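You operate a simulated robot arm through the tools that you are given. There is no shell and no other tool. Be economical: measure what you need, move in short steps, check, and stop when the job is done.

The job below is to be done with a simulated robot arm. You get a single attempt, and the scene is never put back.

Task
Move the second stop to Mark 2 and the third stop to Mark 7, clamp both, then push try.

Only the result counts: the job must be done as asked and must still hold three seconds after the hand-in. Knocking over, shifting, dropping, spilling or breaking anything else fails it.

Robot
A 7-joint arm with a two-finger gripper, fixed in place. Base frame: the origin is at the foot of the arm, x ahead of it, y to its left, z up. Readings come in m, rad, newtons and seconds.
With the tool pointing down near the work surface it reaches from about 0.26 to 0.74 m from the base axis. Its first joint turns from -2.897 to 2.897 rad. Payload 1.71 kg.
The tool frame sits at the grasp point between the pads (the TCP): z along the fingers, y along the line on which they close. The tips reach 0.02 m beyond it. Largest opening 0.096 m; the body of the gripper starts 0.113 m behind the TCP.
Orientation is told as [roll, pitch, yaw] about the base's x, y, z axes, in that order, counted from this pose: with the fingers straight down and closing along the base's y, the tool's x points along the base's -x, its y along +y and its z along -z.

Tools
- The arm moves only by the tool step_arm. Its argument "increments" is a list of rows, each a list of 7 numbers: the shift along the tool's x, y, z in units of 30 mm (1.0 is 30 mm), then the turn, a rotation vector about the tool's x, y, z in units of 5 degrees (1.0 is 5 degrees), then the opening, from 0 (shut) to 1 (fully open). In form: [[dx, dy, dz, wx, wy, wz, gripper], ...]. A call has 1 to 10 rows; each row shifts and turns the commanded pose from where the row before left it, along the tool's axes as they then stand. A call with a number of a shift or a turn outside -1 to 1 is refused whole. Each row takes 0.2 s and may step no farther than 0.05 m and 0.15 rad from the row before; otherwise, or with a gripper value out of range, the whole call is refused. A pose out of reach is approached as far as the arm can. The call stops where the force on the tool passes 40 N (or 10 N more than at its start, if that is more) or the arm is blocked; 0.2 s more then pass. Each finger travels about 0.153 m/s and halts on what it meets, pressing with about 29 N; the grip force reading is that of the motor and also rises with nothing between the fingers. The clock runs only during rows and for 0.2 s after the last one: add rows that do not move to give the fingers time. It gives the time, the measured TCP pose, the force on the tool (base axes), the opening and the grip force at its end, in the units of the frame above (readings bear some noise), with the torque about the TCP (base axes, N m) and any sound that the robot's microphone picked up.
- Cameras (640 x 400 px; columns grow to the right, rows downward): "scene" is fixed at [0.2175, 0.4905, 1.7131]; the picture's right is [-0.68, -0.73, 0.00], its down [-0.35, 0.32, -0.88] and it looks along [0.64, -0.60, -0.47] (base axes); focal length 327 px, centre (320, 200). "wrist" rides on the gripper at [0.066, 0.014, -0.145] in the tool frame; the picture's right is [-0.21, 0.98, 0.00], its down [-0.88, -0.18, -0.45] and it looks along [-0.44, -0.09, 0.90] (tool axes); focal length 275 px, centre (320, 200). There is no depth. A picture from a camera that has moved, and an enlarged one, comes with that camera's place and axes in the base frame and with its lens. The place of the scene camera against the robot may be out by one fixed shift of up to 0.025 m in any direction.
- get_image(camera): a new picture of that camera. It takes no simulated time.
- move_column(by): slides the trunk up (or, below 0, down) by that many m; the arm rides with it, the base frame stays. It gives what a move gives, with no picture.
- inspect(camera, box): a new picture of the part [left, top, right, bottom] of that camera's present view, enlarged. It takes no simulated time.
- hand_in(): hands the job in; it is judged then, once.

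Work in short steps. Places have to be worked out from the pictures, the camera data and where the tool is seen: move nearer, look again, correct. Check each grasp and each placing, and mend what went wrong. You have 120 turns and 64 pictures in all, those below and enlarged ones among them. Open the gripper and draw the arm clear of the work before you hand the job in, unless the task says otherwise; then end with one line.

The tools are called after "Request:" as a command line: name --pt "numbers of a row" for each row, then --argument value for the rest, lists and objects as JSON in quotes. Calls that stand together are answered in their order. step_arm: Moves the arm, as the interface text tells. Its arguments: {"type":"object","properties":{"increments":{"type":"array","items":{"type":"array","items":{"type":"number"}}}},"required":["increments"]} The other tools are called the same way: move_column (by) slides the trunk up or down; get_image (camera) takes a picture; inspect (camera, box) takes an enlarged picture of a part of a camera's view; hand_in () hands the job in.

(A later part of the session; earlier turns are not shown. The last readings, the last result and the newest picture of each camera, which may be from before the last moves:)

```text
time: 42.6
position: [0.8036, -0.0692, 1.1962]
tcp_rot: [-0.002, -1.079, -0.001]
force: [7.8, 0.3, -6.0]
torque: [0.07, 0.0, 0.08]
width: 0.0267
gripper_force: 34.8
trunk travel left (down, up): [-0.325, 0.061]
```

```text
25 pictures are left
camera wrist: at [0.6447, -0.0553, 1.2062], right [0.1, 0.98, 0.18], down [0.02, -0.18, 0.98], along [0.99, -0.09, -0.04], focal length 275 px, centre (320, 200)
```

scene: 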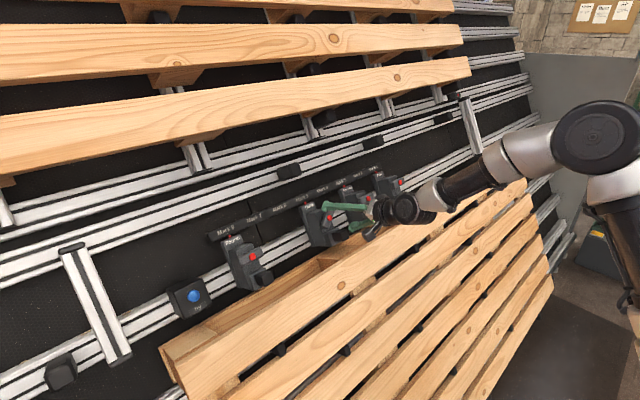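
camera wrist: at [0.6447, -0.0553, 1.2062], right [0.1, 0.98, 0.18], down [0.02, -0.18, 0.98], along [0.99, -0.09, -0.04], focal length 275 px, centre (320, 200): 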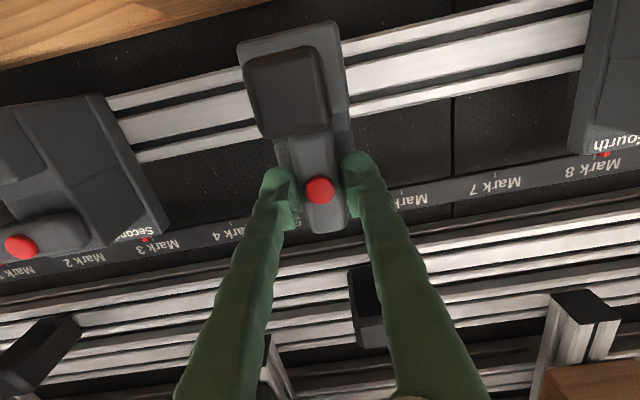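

It slides. The marks are about 90 mm apart, so the target TCP y is about 0.091. I'll move 0.147 m and then check.

Request:
step_arm --pt "0 0.5 0 0 0 0 0.15" --pt "0 0.6 0 0 0 0 0.15" --pt "0 0.6 0 0 0 0 0.15" --pt "0 0.6 0 0 0 0 0.15" --pt "0 0.6 0 0 0 0 0.15" --pt "0 0.6 0 0 0 0 0.15" --pt "0 0.6 0 0 0 0 0.15" --pt "0 0.5 0 0 0 0 0.15" --pt "0 0.3 0 0 0 0 0.15" --pt "0 0 0 0 0 0 0.15"

Request:
inspect --camera "wrist" --box '[220, 90, 500, 265]'

Request:
inspect --camera "scene" --box '[200, 190, 330, 280]'

```text
time: 44.8
position: [0.8032, 0.08, 1.1957]
tcp_rot: [-0.001, -1.08, 0.0]
force: [2.2, 5.1, -4.2]
torque: [0.11, 0.09, 0.1]
width: 0.027
gripper_force: 34.8
trunk travel left (down, up): [-0.325, 0.061]
```

```text
2.29 times, centred on (360, 178) of wrist
camera zoom: at [0.6443, 0.0946, 1.2065], right [0.1, 0.98, 0.18], down [0.02, -0.18, 0.98], along [1.0, -0.09, -0.04], focal length 629 px, centre (229, 251)
```

zoom: 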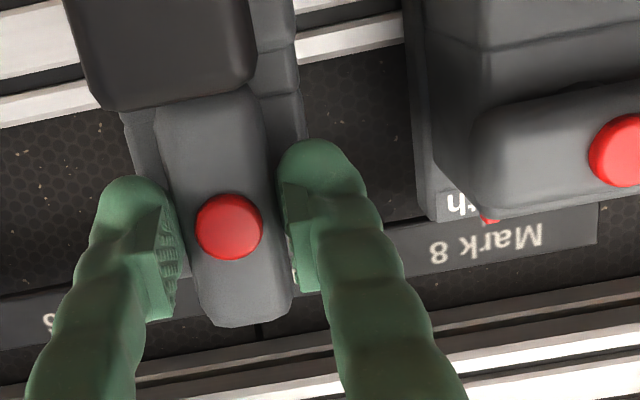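

```text
4.44 times, centred on (265, 235) of scene
camera zoom: at [0.2175, 0.4905, 1.7131], right [-0.68, -0.73, 0.0], down [-0.35, 0.32, -0.88], along [0.64, -0.6, -0.47], focal length 1452 px, centre (564, 44)
```

zoom: 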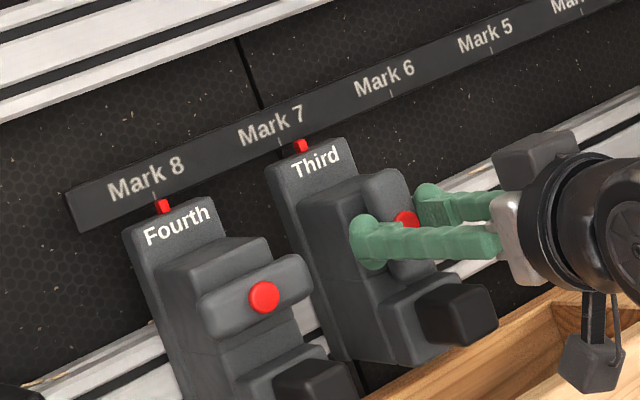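

In the scene view the pointer is about 12 mm short of the Mark 7 tick, which matches my 11 mm estimate. I'll move +11.5 mm.

Request:
step_arm --pt "0 0.2 0 0 0 0 0.15" --pt "0 0.18 0 0 0 0 0.15" --pt "0 0 0 0 0 0 0.15"

Request:
inspect --camera "scene" --box '[220, 195, 290, 240]'

```text
time: 45.6
position: [0.8034, 0.0889, 1.1974]
tcp_rot: [-0.002, -1.079, -0.001]
force: [-7.4, 1.6, -4.8]
torque: [0.0, 0.43, -0.01]
width: 0.0271
gripper_force: 35.1
trunk travel left (down, up): [-0.325, 0.061]
```

```text
8.89 times, centred on (255, 218) of scene
camera zoom: at [0.2175, 0.4905, 1.7131], right [-0.68, -0.73, 0.0], down [-0.35, 0.32, -0.88], along [0.64, -0.6, -0.47], focal length 2904 px, centre (898, 44)
```

zoom: 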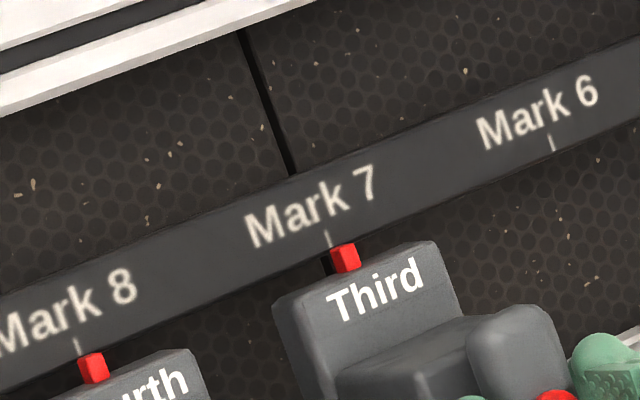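

The offset between pointer and tick matches the Fourth stop's at Mark 8, to within about 0.5 mm. Now I'll turn the bar back +90° to clamp.

Request:
step_arm --pt "0 0 0 0 0 1 0.15" --pt "0 0 0 0 0 1 0.15" --pt "0 0 0 0 0 1 0.15" --pt "0 0 0 0 0 1 0.15" --pt "0 0 0 0 0 1 0.15" --pt "0 0 0 0 0 1 0.15" --pt "0 0 0 0 0 1 0.15" --pt "0 0 0 0 0 1 0.15" --pt "0 0 0 0 0 1 0.15" --pt "0 0 0 0 0 0 0.15"

Request:
step_arm --pt "0 0 0 0 0 1 0.15" --pt "0 0 0 0 0 1 0.15" --pt "0 0 0 0 0 1 0.15" --pt "0 0 0 0 0 1 0.15" --pt "0 0 0 0 0 1 0.15" --pt "0 0 0 0 0 1 0.15" --pt "0 0 0 0 0 1 0.15" --pt "0 0 0 0 0 0 0.15"

Request:
get_image --camera "wrist"

Request:
inspect --camera "scene" --box '[200, 190, 330, 280]'

```text
time: 47.8
position: [0.8027, 0.089, 1.1966]
tcp_rot: [0.926, -0.674, -1.133]
force: [-4.8, 1.3, -6.9]
torque: [0.09, 0.22, 0.12]
width: 0.027
gripper_force: 35.4
trunk travel left (down, up): [-0.325, 0.061]
```

```text
time: 49.6
position: [0.8037, 0.0897, 1.196]
tcp_rot: [1.074, -0.154, -1.488]
force: [-9.0, 0.4, -16.2]
torque: [0.18, 0.3, 0.09]
width: 0.0271
gripper_force: 34.2
trunk travel left (down, up): [-0.325, 0.061]
```

```text
21 pictures are left
camera wrist: at [0.6763, 0.1576, 1.2662], right [0.47, -0.03, 0.88], down [-0.41, -0.89, 0.18], along [0.78, -0.45, -0.43], focal length 275 px, centre (320, 200)
```

wrist: 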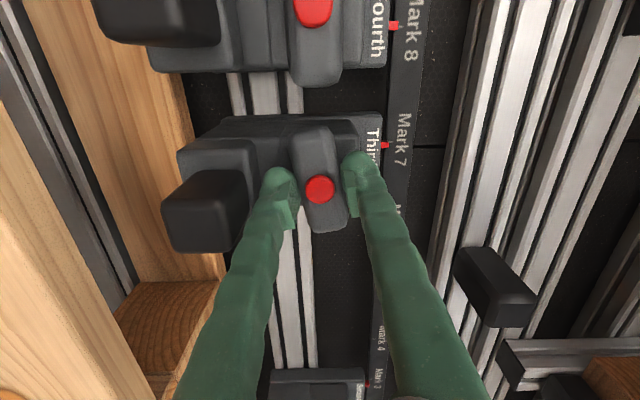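

```text
4.44 times, centred on (265, 235) of scene
camera zoom: at [0.2175, 0.4905, 1.7131], right [-0.68, -0.73, 0.0], down [-0.35, 0.32, -0.88], along [0.64, -0.6, -0.47], focal length 1452 px, centre (564, 44)
```

zoom: 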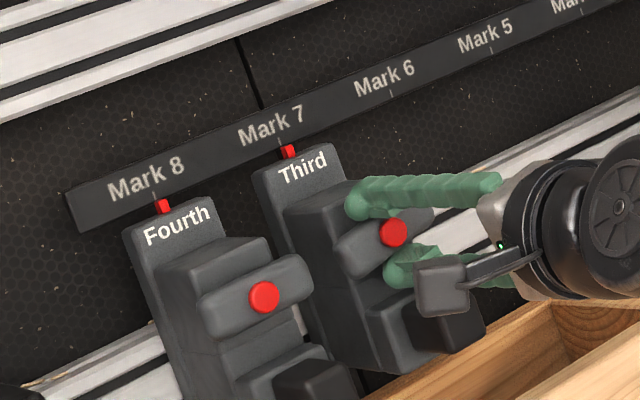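

It's at 80° now. I'll finish with +12° to make sure it seats against its stop.

Request:
step_arm --pt "0 0 0 0 0 1 0.15" --pt "0 0 0 0 0 1 0.15" --pt "0 0 0 0 0 0.5 0.15" --pt "0 0 0 0 0 0 0.15"

```text
time: 50.6
position: [0.803, 0.0891, 1.1952]
tcp_rot: [1.077, 0.037, -1.591]
force: [-12.6, -0.7, -17.8]
torque: [-0.43, 0.3, 0.32]
width: 0.0272
gripper_force: 35.0
trunk travel left (down, up): [-0.325, 0.061]
```

Torque has risen, so it's seated. I'll test that it holds with a 5 mm nudge along +y, then back.

Request:
step_arm --pt "0 0 0 0 0 -0.3 0.15" --pt "0.1 0 0 0 0 0 0.15" --pt "0.07 0 0 0 0 0 0.15" --pt "0 0 0 0 0 0 0.15"

```text
time: 51.6
position: [0.8044, 0.0899, 1.1955]
tcp_rot: [1.079, 0.013, -1.585]
force: [-12.5, -16.0, -20.7]
torque: [-0.66, 0.31, -0.68]
width: 0.0268
gripper_force: 35.4
trunk travel left (down, up): [-0.325, 0.061]
```

It holds at 16 N without moving, so it's clamped. I'll undo the nudge, open slightly, retract 80 mm, and travel to the second stop at y≈-0.269 with the hand kept at this angle.

Request:
step_arm --pt "-0.17 0 0 0 0 0 0.15" --pt "0 0 0 0 0 0 0.42" --pt "0 0 0 0 0 0 0.42" --pt "0 0 -0.5 0 0 0 0.42" --pt "0 0 -0.8 0 0 0 0.42" --pt "0 0 -0.9 0 0 0 0.42" --pt "0 0 -0.5 0 0 0 0.42" --pt "0 0 0 0 0 0 0.42"

Request:
inspect --camera "scene" --box '[220, 195, 310, 265]'

Request:
step_arm --pt "-1 0 0 0 0 0 0.42" --pt "-1 0 0 0 0 0 0.42" --pt "-1 0 0 0 0 0 0.42" --pt "-1 0 0 0 0 0 0.42" --pt "-1 0 0 0 0 0 0.42" --pt "-1 0 0 0 0 0 0.42" --pt "-1 0 0 0 0 0 0.42" --pt "-1 0 0 0 0 0 0.42" --pt "-1 0 0 0 0 0 0.42" --pt "-1 0 0 0 0 0 0.42"

Request:
step_arm --pt "-0.9 0 0 0 0 0 0.42" --pt "-0.9 0 0 0 0 0 0.42" --pt "0 0 0 0 0 0 0.42"

Request:
get_image --camera "wrist"

```text
time: 53.4
position: [0.7281, 0.0876, 1.2373]
tcp_rot: [1.084, 0.015, -1.579]
force: [0.5, 0.3, 0.7]
torque: [0.03, 0.01, 0.02]
width: 0.0402
gripper_force: 0.1
trunk travel left (down, up): [-0.325, 0.061]
```

```text
5.71 times, centred on (265, 230) of scene
camera zoom: at [0.2175, 0.4905, 1.7131], right [-0.68, -0.73, 0.0], down [-0.35, 0.32, -0.88], along [0.64, -0.6, -0.47], focal length 1867 px, centre (634, 29)
```

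zoom: 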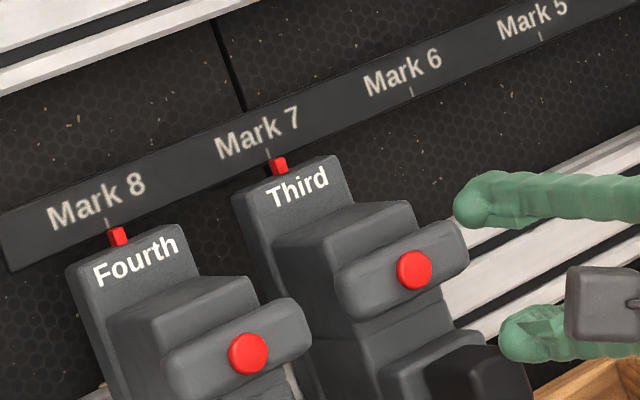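

```text
time: 55.6
position: [0.7283, -0.2088, 1.2291]
tcp_rot: [1.083, 0.015, -1.58]
force: [-0.4, -0.5, -0.5]
torque: [-0.01, -0.01, 0.0]
width: 0.0401
gripper_force: 0.0
trunk travel left (down, up): [-0.325, 0.061]
```

```text
time: 56.4
position: [0.7293, -0.2644, 1.2293]
tcp_rot: [1.081, 0.011, -1.578]
force: [-0.3, 0.0, -0.3]
torque: [0.02, -0.02, 0.02]
width: 0.0402
gripper_force: 0.0
trunk travel left (down, up): [-0.325, 0.061]
```

```text
18 pictures are left
camera wrist: at [0.6082, -0.1978, 1.3102], right [0.46, -0.22, 0.86], down [-0.49, -0.87, 0.04], along [0.74, -0.44, -0.51], focal length 275 px, centre (320, 200)
```

wrist: 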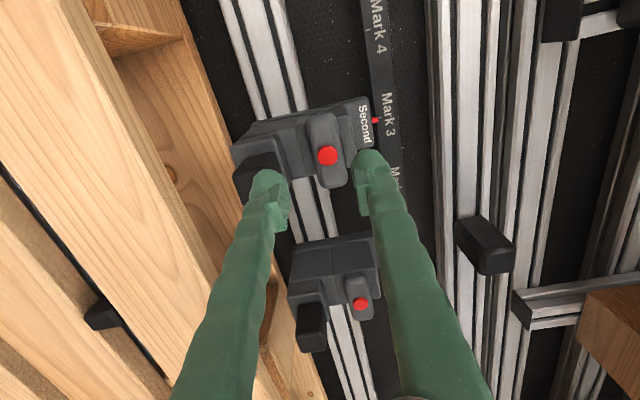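

Second's red dot is at about (0.807, -0.270, 1.194). I'll correct 5 mm up-panel and 5.6 mm in -y, then go in 80 mm and grip the bar.

Request:
step_arm --pt "-0.19 0.18 0 0 0 -0.2 0.42" --pt "0 0 0.7 0 0 0 0.42" --pt "0 0 0.7 0 0 0 0.42" --pt "0 0 0 0 0 0 0.42"

Request:
get_image --camera "wrist"

```text
time: 57.4
position: [0.7673, -0.2704, 1.2131]
tcp_rot: [1.082, -0.003, -1.57]
force: [-0.1, 0.2, 0.4]
torque: [0.03, 0.01, 0.02]
width: 0.04
gripper_force: 0.0
trunk travel left (down, up): [-0.325, 0.061]
```

```text
17 pictures are left
camera wrist: at [0.645, -0.2033, 1.2932], right [0.46, -0.2, 0.86], down [-0.48, -0.88, 0.05], along [0.75, -0.44, -0.5], focal length 275 px, centre (320, 200)
```

wrist: 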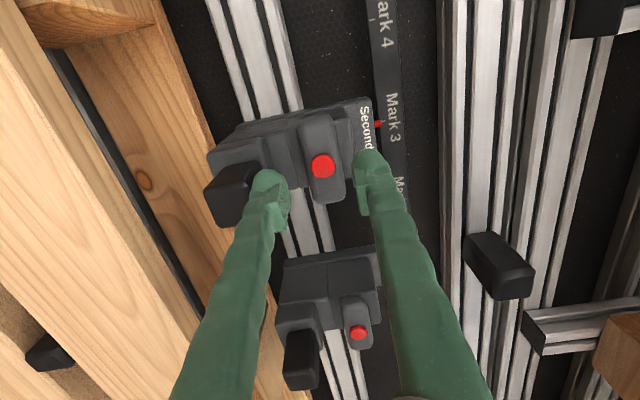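

It's aligned with 44 mm remaining. I'll move forward 40 mm in small rows.

Request:
step_arm --pt "0 0.03 0.3 0 0 0 0.42" --pt "0 0 0.3 0 0 0 0.42" --pt "0 0 0.3 0 0 0 0.42" --pt "0 0 0.3 0 0 0 0.42" --pt "0 0 0.15 0 0 0 0.42" --pt "0 0 0 0 0 0 0.42"

Request:
get_image --camera "wrist"

```text
time: 58.8
position: [0.8042, -0.2708, 1.1973]
tcp_rot: [1.081, -0.004, -1.571]
force: [-0.3, 0.2, -0.2]
torque: [0.03, -0.01, 0.0]
width: 0.0405
gripper_force: 0.0
trunk travel left (down, up): [-0.325, 0.061]
```

```text
16 pictures are left
camera wrist: at [0.6829, -0.2044, 1.2771], right [0.46, -0.2, 0.86], down [-0.48, -0.88, 0.05], along [0.75, -0.44, -0.5], focal length 275 px, centre (320, 200)
```

wrist: 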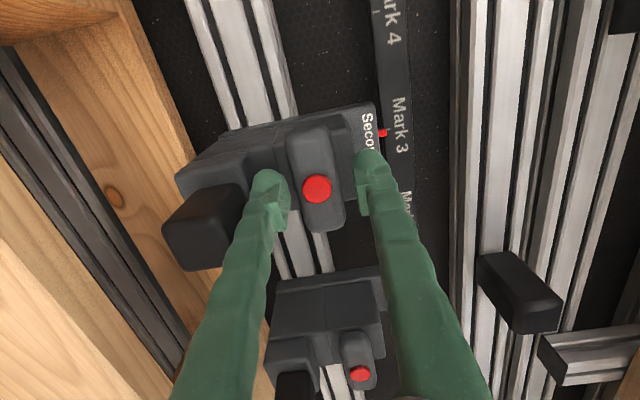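

Clean entry. I'll grip the bar and turn -90° in two calls.

Request:
step_arm --pt "0 0 0 0 0 0 0.25" --pt "0 0 0 0 0 0 0.15" --pt "0 0 0 0 0 0 0.15" --pt "0 0 0 0 0 -1 0.15" --pt "0 0 0 0 0 -1 0.15" --pt "0 0 0 0 0 -1 0.15" --pt "0 0 0 0 0 -1 0.15" --pt "0 0 0 0 0 -1 0.15" --pt "0 0 0 0 0 -1 0.15" --pt "0 0 0 0 0 0 0.15"

Request:
step_arm --pt "0 0 0 0 0 -1 0.15" --pt "0 0 0 0 0 -1 0.15" --pt "0 0 0 0 0 -1 0.15" --pt "0 0 0 0 0 -1 0.15" --pt "0 0 0 0 0 -1 0.15" --pt "0 0 0 0 0 -1 0.15" --pt "0 0 0 0 0 -1 0.15" --pt "0 0 0 0 0 -1 0.15" --pt "0 0 0 0 0 0 0.15"

Request:
step_arm --pt "0 0 0 0 0 -1 0.15" --pt "0 0 0 0 0 -1 0.15" --pt "0 0 0 0 0 -1 0.15" --pt "0 0 0 0 0 -1 0.15" --pt "0 0 0 0 0 0 0.15"

Request:
get_image --camera "wrist"

Request:
inspect --camera "scene" --box '[320, 155, 420, 225]'

```text
time: 61.0
position: [0.8038, -0.2724, 1.1963]
tcp_rot: [1.014, -0.459, -1.303]
force: [-7.1, 1.4, -12.7]
torque: [-0.02, 0.15, -0.05]
width: 0.027
gripper_force: 35.1
trunk travel left (down, up): [-0.325, 0.061]
```

```text
time: 63.0
position: [0.8035, -0.2708, 1.1969]
tcp_rot: [0.564, -0.98, -0.653]
force: [-4.9, 2.9, -9.8]
torque: [-0.06, 0.02, 0.03]
width: 0.0274
gripper_force: 35.2
trunk travel left (down, up): [-0.325, 0.061]
```

```text
time: 64.2
position: [0.8042, -0.2712, 1.1968]
tcp_rot: [-0.007, -1.081, 0.007]
force: [3.6, 3.6, -2.1]
torque: [0.12, -0.26, 0.03]
width: 0.0272
gripper_force: 35.3
trunk travel left (down, up): [-0.325, 0.061]
```

```text
15 pictures are left
camera wrist: at [0.6456, -0.2559, 1.2068], right [0.1, 0.98, 0.18], down [0.02, -0.18, 0.98], along [1.0, -0.09, -0.04], focal length 275 px, centre (320, 200)
```

wrist: 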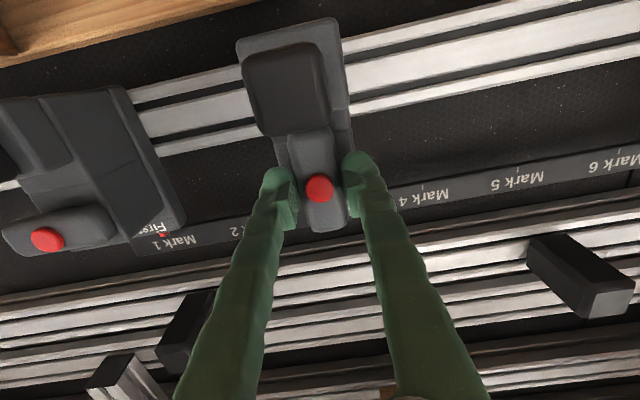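

```text
5.71 times, centred on (370, 190) of scene
camera zoom: at [0.2175, 0.4905, 1.7131], right [-0.68, -0.73, 0.0], down [-0.35, 0.32, -0.88], along [0.64, -0.6, -0.47], focal length 1867 px, centre (34, 257)
```

zoom: 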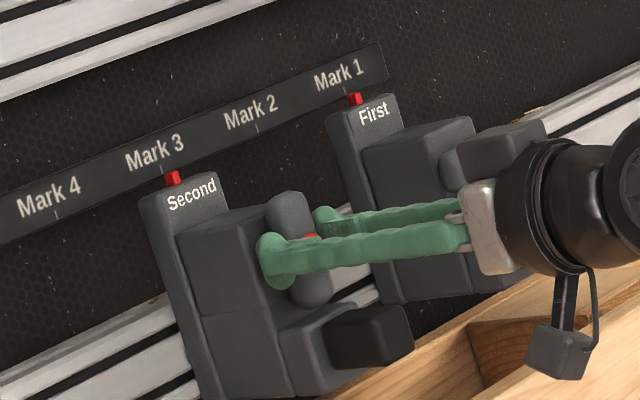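

It's vertical and released. I'll slide -88 mm towards Mark 2 and check.

Request:
step_arm --pt "0 -0.3 0 0 0 0 0.15" --pt "0 -0.5 0 0 0 0 0.15" --pt "0 -0.5 0 0 0 0 0.15" --pt "0 -0.5 0 0 0 0 0.15" --pt "0 -0.5 0 0 0 0 0.15" --pt "0 -0.4 0 0 0 0 0.15" --pt "0 -0.23 0 0 0 0 0.15" --pt "0 0 0 0 0 0 0.15"

Request:
inspect --camera "scene" --box '[340, 155, 410, 200]'

```text
time: 66.0
position: [0.8057, -0.3599, 1.1978]
tcp_rot: [-0.003, -1.083, 0.004]
force: [6.3, -2.4, 2.7]
torque: [0.05, -0.23, 0.05]
width: 0.0271
gripper_force: 35.0
trunk travel left (down, up): [-0.325, 0.061]
```

```text
8.89 times, centred on (375, 178) of scene
camera zoom: at [0.2175, 0.4905, 1.7131], right [-0.68, -0.73, 0.0], down [-0.35, 0.32, -0.88], along [0.64, -0.6, -0.47], focal length 2904 px, centre (-169, 400)
```

zoom: 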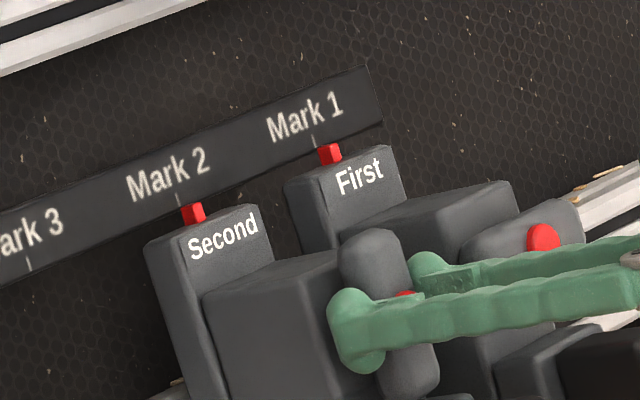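

The pointer-to-tick offset matches the First stop's, so it's on Mark 2. I'll turn the bar +92° to clamp.

Request:
step_arm --pt "0 0 0 0 0 1 0.15" --pt "0 0 0 0 0 1 0.15" --pt "0 0 0 0 0 1 0.15" --pt "0 0 0 0 0 1 0.15" --pt "0 0 0 0 0 1 0.15" --pt "0 0 0 0 0 1 0.15" --pt "0 0 0 0 0 1 0.15" --pt "0 0 0 0 0 1 0.15" --pt "0 0 0 0 0 1 0.15" --pt "0 0 0 0 0 0 0.15"

Request:
step_arm --pt "0 0 0 0 0 1 0.15" --pt "0 0 0 0 0 1 0.15" --pt "0 0 0 0 0 1 0.15" --pt "0 0 0 0 0 1 0.15" --pt "0 0 0 0 0 1 0.15" --pt "0 0 0 0 0 1 0.15" --pt "0 0 0 0 0 1 0.15" --pt "0 0 0 0 0 1 0.15" --pt "0 0 0 0 0 1 0.15" --pt "0 0 0 0 0 0.5 0.15"

Request:
step_arm --pt "0 0 0 0 0 -0.3 0.15" --pt "0.1 0 0 0 0 0 0.15" --pt "0.07 0 0 0 0 0 0.15" --pt "0 0 0 0 0 0 0.15"

```text
time: 68.2
position: [0.8045, -0.3605, 1.197]
tcp_rot: [0.925, -0.675, -1.133]
force: [1.5, -3.1, 3.5]
torque: [-0.1, -0.18, -0.24]
width: 0.0272
gripper_force: 35.1
trunk travel left (down, up): [-0.325, 0.061]
```

```text
time: 70.4
position: [0.8046, -0.3602, 1.1975]
tcp_rot: [1.08, 0.038, -1.591]
force: [-18.5, -2.4, -15.7]
torque: [-0.5, 0.33, 0.38]
width: 0.0272
gripper_force: 35.2
trunk travel left (down, up): [-0.325, 0.061]
```

```text
time: 71.4
position: [0.8049, -0.36, 1.1951]
tcp_rot: [1.078, 0.011, -1.584]
force: [-16.3, -13.7, -19.7]
torque: [-0.41, 0.3, -0.35]
width: 0.027
gripper_force: 34.6
trunk travel left (down, up): [-0.325, 0.061]
```

It holds. I'll undo the nudge, release, retract 90 mm, close the fingers and turn the hand back to 0.

Request:
step_arm --pt "-0.17 0 0 0 0 0 0.15" --pt "0 0 0 0 0 0 0.42" --pt "0 0 0 0 0 0 0.42" --pt "0 0 -0.5 0 0 0 0.42" --pt "0 0 -0.8 0 0 0 0.42" --pt "0 0 -0.9 0 0 0 0.42" --pt "0 0 -0.8 0 0 0 0.42" --pt "0 0 0 0 0 -1 0" --pt "0 0 0 0 0 -1 0" --pt "0 0 0 0 0 -1 0"

Request:
inspect --camera "scene" --box '[320, 155, 420, 225]'

Request:
step_arm --pt "0 0 0 0 0 -1 0" --pt "0 0 0 0 0 -1 0" --pt "0 0 0 0 0 -1 0" --pt "0 0 0 0 0 -1 0" --pt "0 0 0 0 0 -1 0" --pt "0 0 0 0 0 -1 0" --pt "0 0 0 0 0 -1 0" --pt "0 0 0 0 0 -1 0" --pt "0 0 0 0 0 -1 0" --pt "0 0 0 0 0 -1 0"

Request:
step_arm --pt "0 0 0 0 0 -1 0" --pt "0 0 0 0 0 -1 0" --pt "0 0 0 0 0 -1 0" --pt "0 0 0 0 0 -1 0" --pt "0 0 0 0 0 -1 0" --pt "0 0 0 0 0 -0.2 0" --pt "0 0 0 0 0 0 0"

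```text
time: 73.6
position: [0.7258, -0.3589, 1.2388]
tcp_rot: [1.068, -0.219, -1.455]
force: [-0.2, -0.4, 0.1]
torque: [0.02, 0.03, -0.04]
width: 0.0
gripper_force: 29.5
trunk travel left (down, up): [-0.325, 0.061]
```

```text
5.71 times, centred on (370, 190) of scene
camera zoom: at [0.2175, 0.4905, 1.7131], right [-0.68, -0.73, 0.0], down [-0.35, 0.32, -0.88], along [0.64, -0.6, -0.47], focal length 1867 px, centre (34, 257)
```

zoom: 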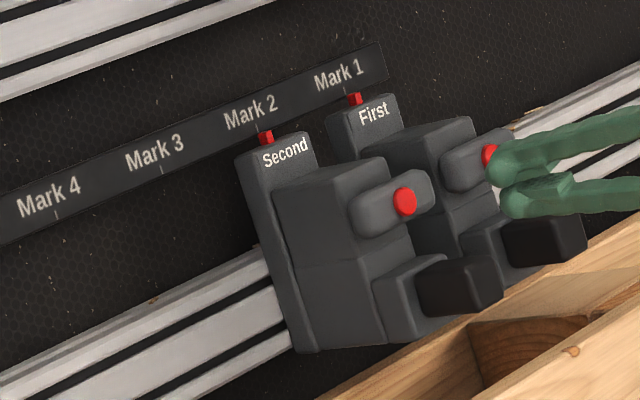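

```text
time: 75.8
position: [0.7246, -0.3585, 1.2389]
tcp_rot: [0.683, -0.921, -0.799]
force: [0.6, -0.4, -0.9]
torque: [-0.02, 0.01, 0.0]
width: 0.0
gripper_force: 28.5
trunk travel left (down, up): [-0.325, 0.061]
```

```text
time: 77.4
position: [0.7233, -0.3595, 1.2381]
tcp_rot: [-0.007, -1.08, 0.006]
force: [0.6, -0.5, -0.1]
torque: [-0.02, 0.02, 0.02]
width: 0.0001
gripper_force: 28.5
trunk travel left (down, up): [-0.325, 0.061]
```

Both stops are clamped at their marks. Next I'll travel +y to the Try button at y≈0.33, stopping a bit short to look.

Request:
step_arm --pt "0 1 -0.5 0 0 0 0" --pt "0 1 -0.5 0 0 0 0" --pt "0 1 0 0 0 0 0" --pt "0 1 0 0 0 0 0" --pt "0 1 0 0 0 0 0" --pt "0 1 0 0 0 0 0" --pt "0 1 0 0 0 0 0" --pt "0 1 0 0 0 0 0" --pt "0 1 0 0 0 0 0" --pt "0 1 0 0 0 0 0"

Request:
step_arm --pt "0 1 0 0 0 0 0" --pt "0 1 0 0 0 0 0" --pt "0 1 0 0 0 0 0" --pt "0 1 0 0 0 0 0" --pt "0 1 0 0 0 0 0" --pt "0 1 0 0 0 0 0" --pt "0 1 0 0 0 0 0" --pt "0 1 0 0 0 0 0" --pt "0 1 0 0 0 0 0" --pt "0 1 0 0 0 0 0"

Request:
step_arm --pt "0 1 0 0 0 0 0" --pt "0 1 0 0 0 0 0" --pt "0 0.6 0 0 0 0 0" --pt "0 0 0 0 0 0 0"

Request:
get_image --camera "wrist"

```text
time: 79.6
position: [0.6974, -0.0565, 1.2513]
tcp_rot: [-0.008, -1.084, 0.005]
force: [-1.0, 1.1, 0.9]
torque: [0.01, 0.03, -0.03]
width: 0.0
gripper_force: 29.1
trunk travel left (down, up): [-0.325, 0.061]
```

```text
time: 81.8
position: [0.6975, 0.2435, 1.2529]
tcp_rot: [-0.004, -1.081, 0.004]
force: [0.5, 0.6, 0.0]
torque: [-0.03, -0.04, -0.04]
width: 0.0
gripper_force: 28.4
trunk travel left (down, up): [-0.325, 0.061]
```

```text
time: 82.8
position: [0.6994, 0.3179, 1.2544]
tcp_rot: [-0.001, -1.083, 0.001]
force: [-0.2, 0.8, 0.1]
torque: [-0.01, -0.01, 0.0]
width: 0.0
gripper_force: 29.3
trunk travel left (down, up): [-0.325, 0.061]
```

```text
11 pictures are left
camera wrist: at [0.5398, 0.3335, 1.2645], right [0.1, 0.98, 0.18], down [0.02, -0.18, 0.98], along [0.99, -0.09, -0.04], focal length 275 px, centre (320, 200)
```

wrist: 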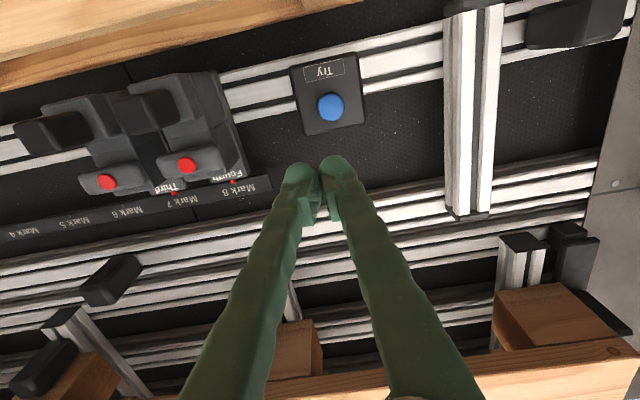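

The Try button is at about (0.811, 0.336, 1.165). I'll align laterally and advance 80 mm.

Request:
step_arm --pt "0.44 0.3 0 0 0 0 0" --pt "0.44 0.3 0 0 0 0 0" --pt "0 0 0.9 0 0 0 0" --pt "0 0 0.9 0 0 0 0" --pt "0 0 0.8 0 0 0 0" --pt "0 0 0 0 0 0 0"

Request:
get_image --camera "wrist"

```text
time: 84.2
position: [0.7567, 0.3387, 1.1958]
tcp_rot: [0.0, -1.082, -0.002]
force: [0.5, 0.1, -0.6]
torque: [0.01, -0.01, -0.03]
width: 0.0
gripper_force: 29.0
trunk travel left (down, up): [-0.325, 0.061]
```

```text
10 pictures are left
camera wrist: at [0.5969, 0.3533, 1.2056], right [0.1, 0.98, 0.18], down [0.02, -0.18, 0.98], along [1.0, -0.09, -0.04], focal length 275 px, centre (320, 200)
```

wrist: 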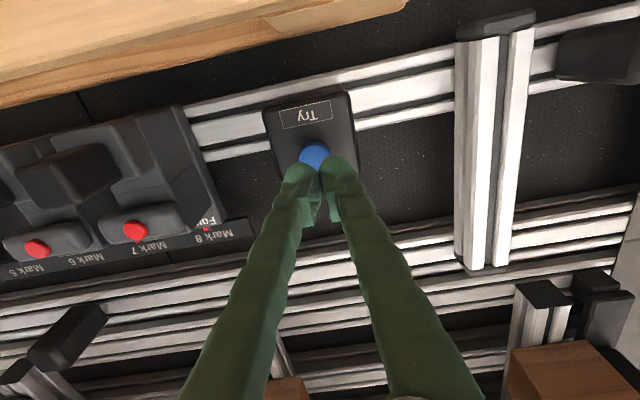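

The tips are about 43 mm from the button. I'll correct slightly, advance 33 mm, then press slowly.

Request:
step_arm --pt "0.12 -0.1 0.5 0 0 0 0" --pt "0 0 0.6 0 0 0 0" --pt "0 0 0.1 0 0 0 0" --pt "0 0 0.1 0 0 0 0" --pt "0 0 0.06 0 0 0 0" --pt "0 0 0.06 0 0 0 0" --pt "0 0 0.06 0 0 0 0" --pt "0 0 0 0 0 0 0"

Request:
get_image --camera "wrist"

```text
time: 86.0
position: [0.7904, 0.3343, 1.1713]
tcp_rot: [0.002, -1.083, -0.003]
force: [-12.4, 0.2, 7.3]
torque: [0.01, 0.04, 0.0]
width: 0.0063
gripper_force: 29.2
trunk travel left (down, up): [-0.325, 0.061]
```

```text
9 pictures are left
camera wrist: at [0.6327, 0.3495, 1.1814], right [0.1, 0.98, 0.18], down [0.02, -0.19, 0.98], along [1.0, -0.09, -0.04], focal length 275 px, centre (320, 200)
```

wrist: 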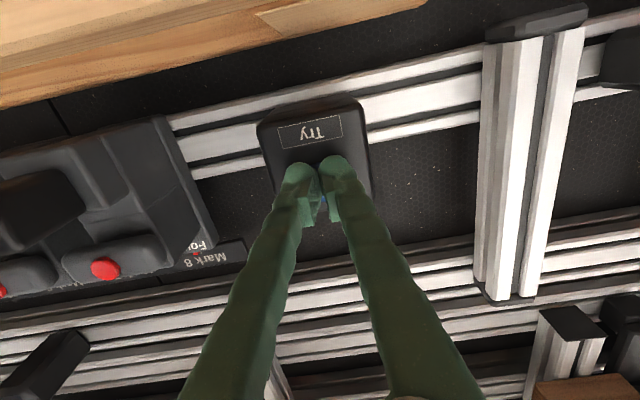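

There's contact at 14 N. I'll press a little further in 2 mm rows.

Request:
step_arm --pt "0 0 0.07 0 0 0 0" --pt "0 0 0.07 0 0 0 0" --pt "0 0 0.07 0 0 0 0" --pt "0 0 0 0 0 0 0"

```text
time: 87.0
position: [0.7926, 0.3343, 1.1705]
tcp_rot: [-0.001, -1.087, 0.002]
force: [-15.5, 4.6, 10.6]
torque: [0.07, -0.07, 0.02]
width: 0.006
gripper_force: 29.5
trunk travel left (down, up): [-0.325, 0.061]
```

Request:
step_arm --pt "0 0 0.07 0 0 0 0" --pt "0 0 0.07 0 0 0 0" --pt "0 0 0.07 0 0 0 0" --pt "0 0 0.07 0 0 0 0" --pt "0 0 0 0 0 0 0"

Request:
inspect --camera "scene" --box '[150, 240, 300, 340]'

```text
time: 88.2
position: [0.7955, 0.3361, 1.1701]
tcp_rot: [0.027, -1.089, -0.015]
force: [-70.6, -11.4, 20.2]
torque: [-1.03, 0.4, -1.37]
width: 0.0062
gripper_force: 28.9
trunk travel left (down, up): [-0.325, 0.061]
stopped in row 5: the force on the tool passed its limit at 42 N (the readings are from after the stop); the commanded pose is now the measured one
```

```text
4.00 times, centred on (225, 290) of scene
camera zoom: at [0.2175, 0.4905, 1.7131], right [-0.68, -0.73, 0.0], down [-0.35, 0.32, -0.88], along [0.64, -0.6, -0.47], focal length 1307 px, centre (700, -160)
```

zoom: 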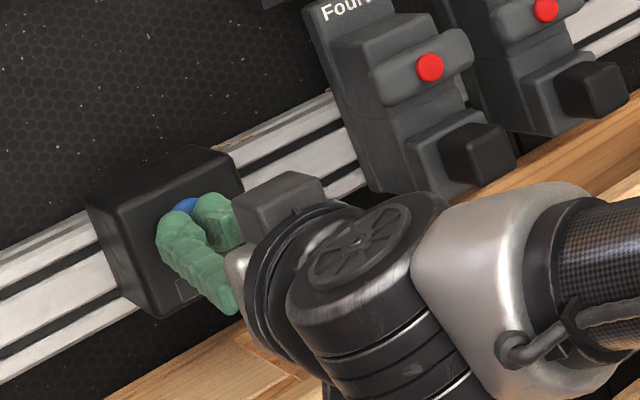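

No click was reported. Blue shows up-panel of the fingertips, so I may have pressed off-centre. I'll back off and look.

Request:
step_arm --pt "0 0 -0.5 0 0 0 0" --pt "0 0 -0.5 0 0 0 0" --pt "0 0 0 0 0 0 0" --pt "0 0 0 0 0 0 0" --pt "0 0 -0.5 0 0 0 0" --pt "0 0 0 0 0 0 0"

Request:
get_image --camera "wrist"

Request:
inspect --camera "scene" --box '[150, 240, 300, 340]'

```text
time: 88.5
position: [0.7926, 0.3375, 1.1724]
tcp_rot: [0.053, -1.086, -0.028]
force: [-41.9, -5.5, 7.4]
torque: [-0.21, -0.61, -0.61]
width: 0.0063
gripper_force: 29.8
trunk travel left (down, up): [-0.325, 0.061]
stopped in row 1: the force on the tool passed its limit at 91 N (the readings are from after the stop); the commanded pose is now the measured one
```

```text
7 pictures are left
camera wrist: at [0.6335, 0.3494, 1.182], right [0.08, 0.98, 0.21], down [0.02, -0.21, 0.98], along [1.0, -0.07, -0.03], focal length 275 px, centre (320, 200)
```

wrist: 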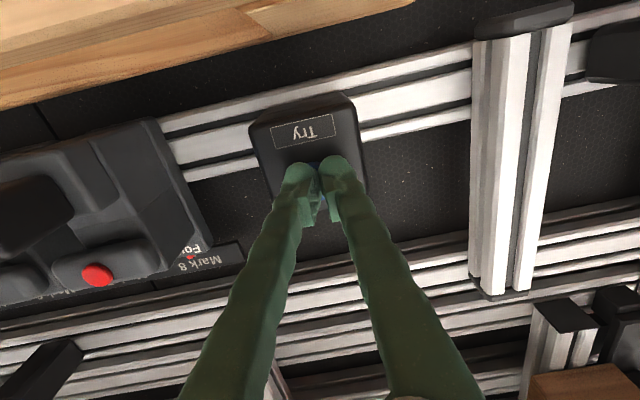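

```text
4.00 times, centred on (225, 290) of scene
camera zoom: at [0.2175, 0.4905, 1.7131], right [-0.68, -0.73, 0.0], down [-0.35, 0.32, -0.88], along [0.64, -0.6, -0.47], focal length 1307 px, centre (700, -160)
```

zoom: 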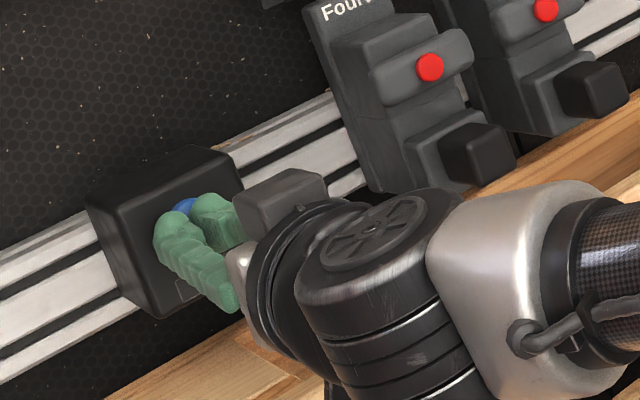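

Request:
step_arm --pt "0 0 -0.3 0 0 0 0" --pt "0 0 -0.3 0 0 0 0" --pt "0 0 -0.3 0 0 0 0" --pt "0 0 0 0 0 0 0" --pt "0 0 0 0 0 0 0"

```text
time: 88.8
position: [0.7971, 0.3492, 1.1769]
tcp_rot: [0.093, -1.087, -0.05]
force: [-68.1, -8.3, 22.0]
torque: [-0.53, 0.45, -1.13]
width: 0.0003
gripper_force: 29.5
trunk travel left (down, up): [-0.325, 0.061]
stopped in row 1: the force on the tool passed its limit at 403 N (the readings are from after the stop); the commanded pose is now the measured one
```

Forces spiked as the fingertips slipped off the button. I'll retract decisively.

Request:
step_arm --pt "0 0 -1 0 0 0 0" --pt "0 0 -1 0 0 0 0" --pt "0 0 0 0 0 0 0"

```text
time: 89.1
position: [0.8048, 0.357, 1.1795]
tcp_rot: [0.207, -1.072, -0.151]
force: [-163.7, 0.7, 101.1]
torque: [-1.79, 0.02, -0.74]
width: 0.0001
gripper_force: 29.3
trunk travel left (down, up): [-0.325, 0.061]
stopped in row 1: the force on the tool passed its limit at 412 N (the readings are from after the stop); the commanded pose is now the measured one
```

The tool creeps forward after each stop (leftover control bias). I'll retract again with full-size rows.

Request:
step_arm --pt "0 0 -1 0 0 0 0" --pt "0 0 -1 0 0 0 0" --pt "0 0 -1 0 0 0 0" --pt "0 0 0 0 0 0 0"

```text
time: 89.4
position: [0.8045, 0.3584, 1.1798]
tcp_rot: [0.479, -0.985, -0.408]
force: [-113.8, 28.5, 165.9]
torque: [-2.57, -1.94, 0.16]
width: 0.0
gripper_force: 30.1
trunk travel left (down, up): [-0.325, 0.061]
stopped in row 1: the arm was blocked; the commanded pose is now the measured one
```

Request:
get_image --camera "scene"

```text
5 pictures are left
```

scene: 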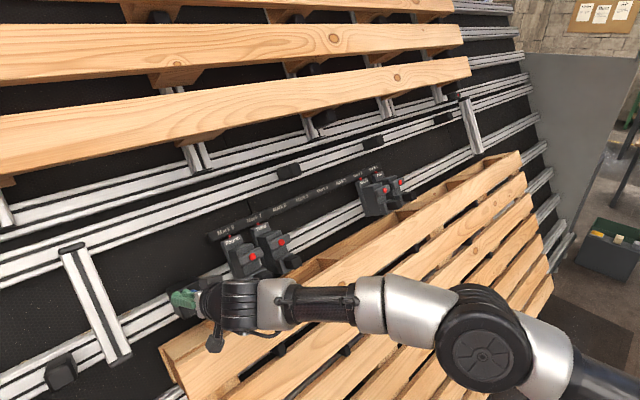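

The tool is jammed against the Try box. The panel leans back, so raising the trunk slightly moves the tool off it. I'll try +25 mm.

Request:
move_column --by 0.025

```text
time: 89.7
position: [0.8056, 0.3583, 1.1802]
tcp_rot: [0.716, -0.838, -0.606]
force: [-103.3, 42.5, 167.5]
torque: [-1.86, -2.2, 0.59]
width: 0.0
gripper_force: 29.5
trunk travel left (down, up): [-0.326, 0.059]
stopped: the force on the tool passed its limit at 224 N (the readings are from after the stop); the commanded pose is now the measured one
```

The contact pushes the tool back and up, so I'll command a combined back and up-panel move.

Request:
step_arm --pt "-0.6 0.6 -1 0 0 0 0" --pt "-0.3 0.3 -1 0 0 0 0" --pt "0 0 -1 0 0 0 0" --pt "0 0 0 0 0 0 0"

```text
time: 90.0
position: [0.8039, 0.3615, 1.1796]
tcp_rot: [0.758, -0.663, -0.664]
force: [-102.1, 17.8, 182.3]
torque: [0.2, -2.19, -0.81]
width: 0.0003
gripper_force: 29.4
trunk travel left (down, up): [-0.326, 0.059]
stopped in row 1: the arm was blocked; the commanded pose is now the measured one
```

Request:
step_arm --pt "0 0 -0.1 0 0 0 0" --pt "0 0 -0.1 0 0 0 0" --pt "0 0 -0.1 0 0 0 0"

```text
time: 90.3
position: [0.7938, 0.3706, 1.1615]
tcp_rot: [0.8, -0.539, -0.675]
force: [-122.8, -27.8, 187.0]
torque: [0.78, -1.87, -2.0]
width: 0.0002
gripper_force: 29.1
trunk travel left (down, up): [-0.326, 0.059]
stopped in row 1: the arm was blocked; the commanded pose is now the measured one
```

Request:
inspect --camera "scene" --box '[120, 200, 440, 400]'

```text
2.00 times, centred on (280, 300) of scene
camera zoom: at [0.2175, 0.4905, 1.7131], right [-0.68, -0.73, 0.0], down [-0.35, 0.32, -0.88], along [0.64, -0.6, -0.47], focal length 654 px, centre (400, 0)
```

zoom: 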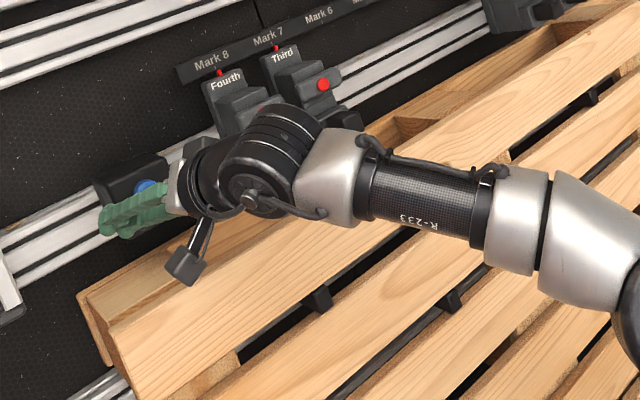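

The hand has swung towards +y and is still loaded. I'll try a full retract along the tool axis again from this posture.

Request:
step_arm --pt "0 0 -1 0 0 0 0" --pt "0 0 -1 0 0 0 0" --pt "0 0 -1 0 0 0 0"

```text
time: 90.7
position: [0.8487, 0.3927, 1.0674]
tcp_rot: [0.702, -0.444, -0.608]
force: [-172.3, -50.2, 165.7]
torque: [-1.85, -3.52, 2.63]
width: 0.0
gripper_force: 29.7
trunk travel left (down, up): [-0.326, 0.059]
stopped in row 1: the arm was blocked; the commanded pose is now the measured one
```

It's still drifting towards the panel. I'll try pure hold rows so the control bias can unwind.

Request:
step_arm --pt "0 0 0 0 0 0 0" --pt "0 0 0 0 0 0 0" --pt "0 0 0 0 0 0 0"

```text
time: 91.5
position: [0.8539, 0.3931, 1.0623]
tcp_rot: [0.661, -0.443, -0.609]
force: [-66.4, 1.1, -50.9]
torque: [1.42, -5.95, -1.62]
width: 0.0
gripper_force: 29.6
trunk travel left (down, up): [-0.326, 0.059]
```

Holding isn't stopped, and the force is dropping. I'll hold longer.

Request:
step_arm --pt "0 0 0 0 0 0 0" --pt "0 0 0 0 0 0 0" --pt "0 0 0 0 0 0 0" --pt "0 0 0 0 0 0 0" --pt "0 0 0 0 0 0 0" --pt "0 0 0 0 0 0 0"

```text
time: 92.8
position: [0.8543, 0.3931, 1.0628]
tcp_rot: [0.66, -0.442, -0.609]
force: [-68.4, -3.1, -55.1]
torque: [1.8, -6.94, -1.79]
width: 0.0003
gripper_force: 29.2
trunk travel left (down, up): [-0.326, 0.059]
```

The load is steady at 88 N. The contact pushes the tool back and down, so the fingers are tucked under the Try box and rail edge. I'll move in that direction: base -x, slightly -z.

Request:
step_arm --pt "0.37 -0.17 -0.17 0 0 0 0" --pt "0.37 -0.17 -0.17 0 0 0 0" --pt "0 0 0 0 0 0 0" --pt "0 0 0 0 0 0 0"

```text
time: 93.8
position: [0.8469, 0.3873, 1.0694]
tcp_rot: [0.685, -0.455, -0.635]
force: [27.4, 13.5, -9.3]
torque: [-0.3, -0.49, 0.27]
width: 0.0001
gripper_force: 29.3
trunk travel left (down, up): [-0.326, 0.059]
```

Request:
inspect --camera "scene" --box '[120, 220, 320, 380]'

```text
2.50 times, centred on (220, 300) of scene
camera zoom: at [0.2175, 0.4905, 1.7131], right [-0.68, -0.73, 0.0], down [-0.35, 0.32, -0.88], along [0.64, -0.6, -0.47], focal length 817 px, centre (570, -50)
```

zoom: 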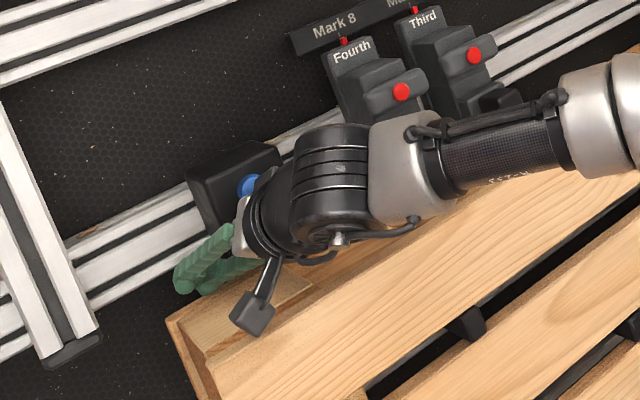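

The force is low now. I'll retract along the fingers in moderate rows.

Request:
step_arm --pt "0 0 -0.3 0 0 0 0" --pt "0 0 -0.3 0 0 0 0" --pt "0 0 -0.4 0 0 0 0" --pt "0 0 0 0 0 0 0"

```text
time: 94.8
position: [0.8223, 0.379, 1.0927]
tcp_rot: [0.691, -0.456, -0.634]
force: [-2.5, 4.8, 1.6]
torque: [-0.22, -0.06, -0.13]
width: 0.0001
gripper_force: 29.9
trunk travel left (down, up): [-0.326, 0.059]
```

Free now, with only a few newtons. I'll continue retracting.

Request:
step_arm --pt "0 0 -0.5 0 0 0 0" --pt "0 0 -0.5 0 0 0 0" --pt "0 0 -0.6 0 0 0 0" --pt "0 0 -0.6 0 0 0 0" --pt "0 0 0 0 0 0 0"

```text
time: 95.8
position: [0.7608, 0.3641, 1.1435]
tcp_rot: [0.701, -0.463, -0.626]
force: [-0.9, -0.9, 0.6]
torque: [0.12, -0.03, 0.09]
width: 0.0
gripper_force: 29.4
trunk travel left (down, up): [-0.326, 0.059]
stopped in row 4: the force on the tool passed its limit at 118 N (the readings are from after the stop); the commanded pose is now the measured one
```

There was a brief contact transient, and the force is now zero. I'll move back and up in base axes, gently.

Request:
step_arm --pt "0.02 0.22 -0.5 0 0 0 0" --pt "0.02 0.22 -0.5 0 0 0 0" --pt "0.02 0.22 -0.5 0 0 0 0" --pt "0 0 0 0 0 0 0"

```text
time: 96.8
position: [0.7408, 0.3722, 1.1778]
tcp_rot: [0.696, -0.459, -0.626]
force: [-0.3, 0.3, -0.8]
torque: [-0.03, 0.01, -0.02]
width: 0.0001
gripper_force: 29.9
trunk travel left (down, up): [-0.326, 0.059]
```

Request:
step_arm --pt "0.02 0.22 -0.7 0 0 0 0" --pt "0.02 0.22 -0.7 0 0 0 0" --pt "0.02 0.22 -0.7 0 0 0 0" --pt "0.02 0.22 -0.7 0 0 0 0" --pt "0 0 0 0 0 0 0"

Request:
get_image --camera "scene"

```text
time: 98.0
position: [0.6889, 0.3645, 1.2481]
tcp_rot: [0.697, -0.459, -0.626]
force: [0.0, -0.8, -0.2]
torque: [0.01, 0.0, 0.0]
width: 0.0
gripper_force: 29.1
trunk travel left (down, up): [-0.326, 0.059]
```

```text
2 pictures are left
```

scene: 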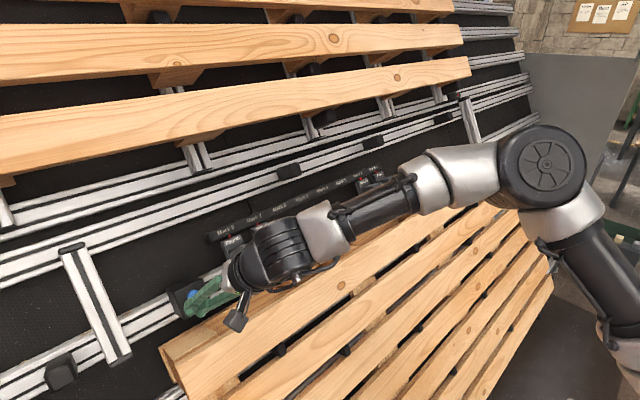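

It's clear and the pallets look undisturbed. I'll bring the hand back square to the panel (a 44.7° turn), then retry the button with one finger's centre on it.

Request:
step_arm --pt "0 0 0 0.258 -0.465 -0.72 0" --pt "0 0 0 0.258 -0.465 -0.72 0" --pt "0 0 0 0.258 -0.465 -0.72 0" --pt "0 0 0 0.258 -0.465 -0.72 0" --pt "0 0 0 0.258 -0.465 -0.72 0" --pt "0 0 0 0.258 -0.465 -0.72 0" --pt "0 0 0 0.258 -0.465 -0.72 0" --pt "0 0 0 0.258 -0.465 -0.72 0" --pt "0 0 0 0.258 -0.465 -0.72 0" --pt "0 0 0 0.258 -0.465 -0.72 0"

```text
time: 100.2
position: [0.6875, 0.3657, 1.2498]
tcp_rot: [-0.005, -1.082, 0.001]
force: [-0.5, -0.3, 0.5]
torque: [0.01, 0.01, -0.02]
width: 0.0
gripper_force: 29.8
trunk travel left (down, up): [-0.326, 0.059]
```

Squared up again. I'll align so one finger covers the button, advance 105 mm, and check.

Request:
step_arm --pt "0.25 -0.4 0.5 0 0 0 0" --pt "0.25 -0.4 0.5 0 0 0 0" --pt "0 0 0.8 0 0 0 0" --pt "0 0 0.8 0 0 0 0" --pt "0 0 0.6 0 0 0 0" --pt "0 0 0 0 0 0 0"

Request:
get_image --camera "wrist"

```text
time: 101.6
position: [0.7659, 0.3416, 1.1939]
tcp_rot: [-0.001, -1.08, -0.002]
force: [0.0, -0.4, 0.6]
torque: [0.0, 0.01, -0.04]
width: 0.0
gripper_force: 30.1
trunk travel left (down, up): [-0.326, 0.059]
```

```text
1 pictures are left
camera wrist: at [0.6065, 0.3575, 1.2036], right [0.1, 0.98, 0.18], down [0.02, -0.18, 0.98], along [0.99, -0.09, -0.04], focal length 275 px, centre (320, 200)
```

wrist: 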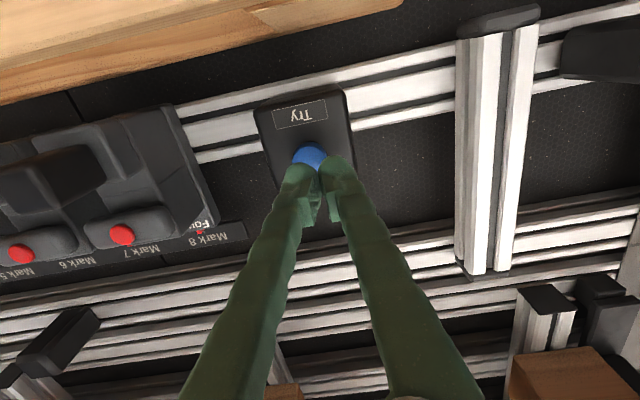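

The button is about 7.5 mm down-panel of my line. I'll correct that, advance 24 mm, then press in 1.5 mm rows.

Request:
step_arm --pt "0.22 0 0.4 0 0 0 0" --pt "0 0 0.4 0 0 0 0" --pt "0 0 0.1 0 0 0 0" --pt "0 0 0.05 0 0 0 0" --pt "0 0 0.05 0 0 0 0" --pt "0 0 0 0 0 0 0"

Request:
step_arm --pt "0 0 0.05 0 0 0 0" --pt "0 0 0.05 0 0 0 0" --pt "0 0 0 0 0 0 0"

```text
time: 103.0
position: [0.7891, 0.3424, 1.1735]
tcp_rot: [-0.001, -1.081, -0.002]
force: [-2.5, -1.0, 2.0]
torque: [0.0, 0.0, -0.03]
width: 0.0001
gripper_force: 29.4
trunk travel left (down, up): [-0.326, 0.059]
```

```text
time: 103.8
position: [0.7915, 0.3419, 1.172]
tcp_rot: [0.0, -1.082, -0.002]
force: [-9.7, -0.1, 0.5]
torque: [0.01, 0.03, -0.05]
width: 0.0001
gripper_force: 29.4
trunk travel left (down, up): [-0.326, 0.059]
```

There's contact with springy travel (about 10 N), and the fingers stay shut. I'll press further.

Request:
step_arm --pt "0 0 0.05 0 0 0 0" --pt "0 0 0.05 0 0 0 0" --pt "0 0 0 0 0 0 0"

```text
time: 104.6
position: [0.791, 0.3417, 1.1722]
tcp_rot: [0.002, -1.083, -0.003]
force: [-15.6, 2.5, 4.6]
torque: [-0.01, 0.03, -0.13]
width: 0.0002
gripper_force: 28.7
trunk travel left (down, up): [-0.326, 0.059]
```

Request:
step_arm --pt "0 0 0.05 0 0 0 0" --pt "0 0 0.04 0 0 0 0" --pt "0 0 0 0 0 0 0"

```text
time: 105.4
position: [0.7924, 0.3423, 1.1727]
tcp_rot: [-0.002, -1.084, -0.001]
force: [-21.7, 1.8, 7.1]
torque: [0.06, -0.01, -0.16]
width: 0.0
gripper_force: 29.2
trunk travel left (down, up): [-0.326, 0.059]
```

Request:
step_arm --pt "0 0 0.04 0 0 0 0" --pt "0 0 0.04 0 0 0 0" --pt "0 0 0 0 0 0 0"

```text
time: 106.2
position: [0.7913, 0.3421, 1.1725]
tcp_rot: [0.001, -1.087, 0.001]
force: [-12.6, 5.1, 12.9]
torque: [-0.09, -0.12, 0.0]
width: 0.0003
gripper_force: 29.5
trunk travel left (down, up): [-0.326, 0.059]
```

The button has bottomed out at about 20 N. I'll retract gently, then withdraw.

Request:
step_arm --pt "0 0 -0.2 0 0 0 0" --pt "0 0 -0.3 0 0 0 0" --pt "0 0 -0.4 0 0 0 0" --pt "0 0 -0.6 0 0 0 0" --pt "0 0 0 0 0 0 0"

```text
time: 107.4
position: [0.7592, 0.3422, 1.1899]
tcp_rot: [-0.002, -1.08, -0.001]
force: [0.1, -0.6, 0.2]
torque: [-0.04, 0.06, -0.02]
width: 0.0
gripper_force: 29.1
trunk travel left (down, up): [-0.326, 0.059]
```

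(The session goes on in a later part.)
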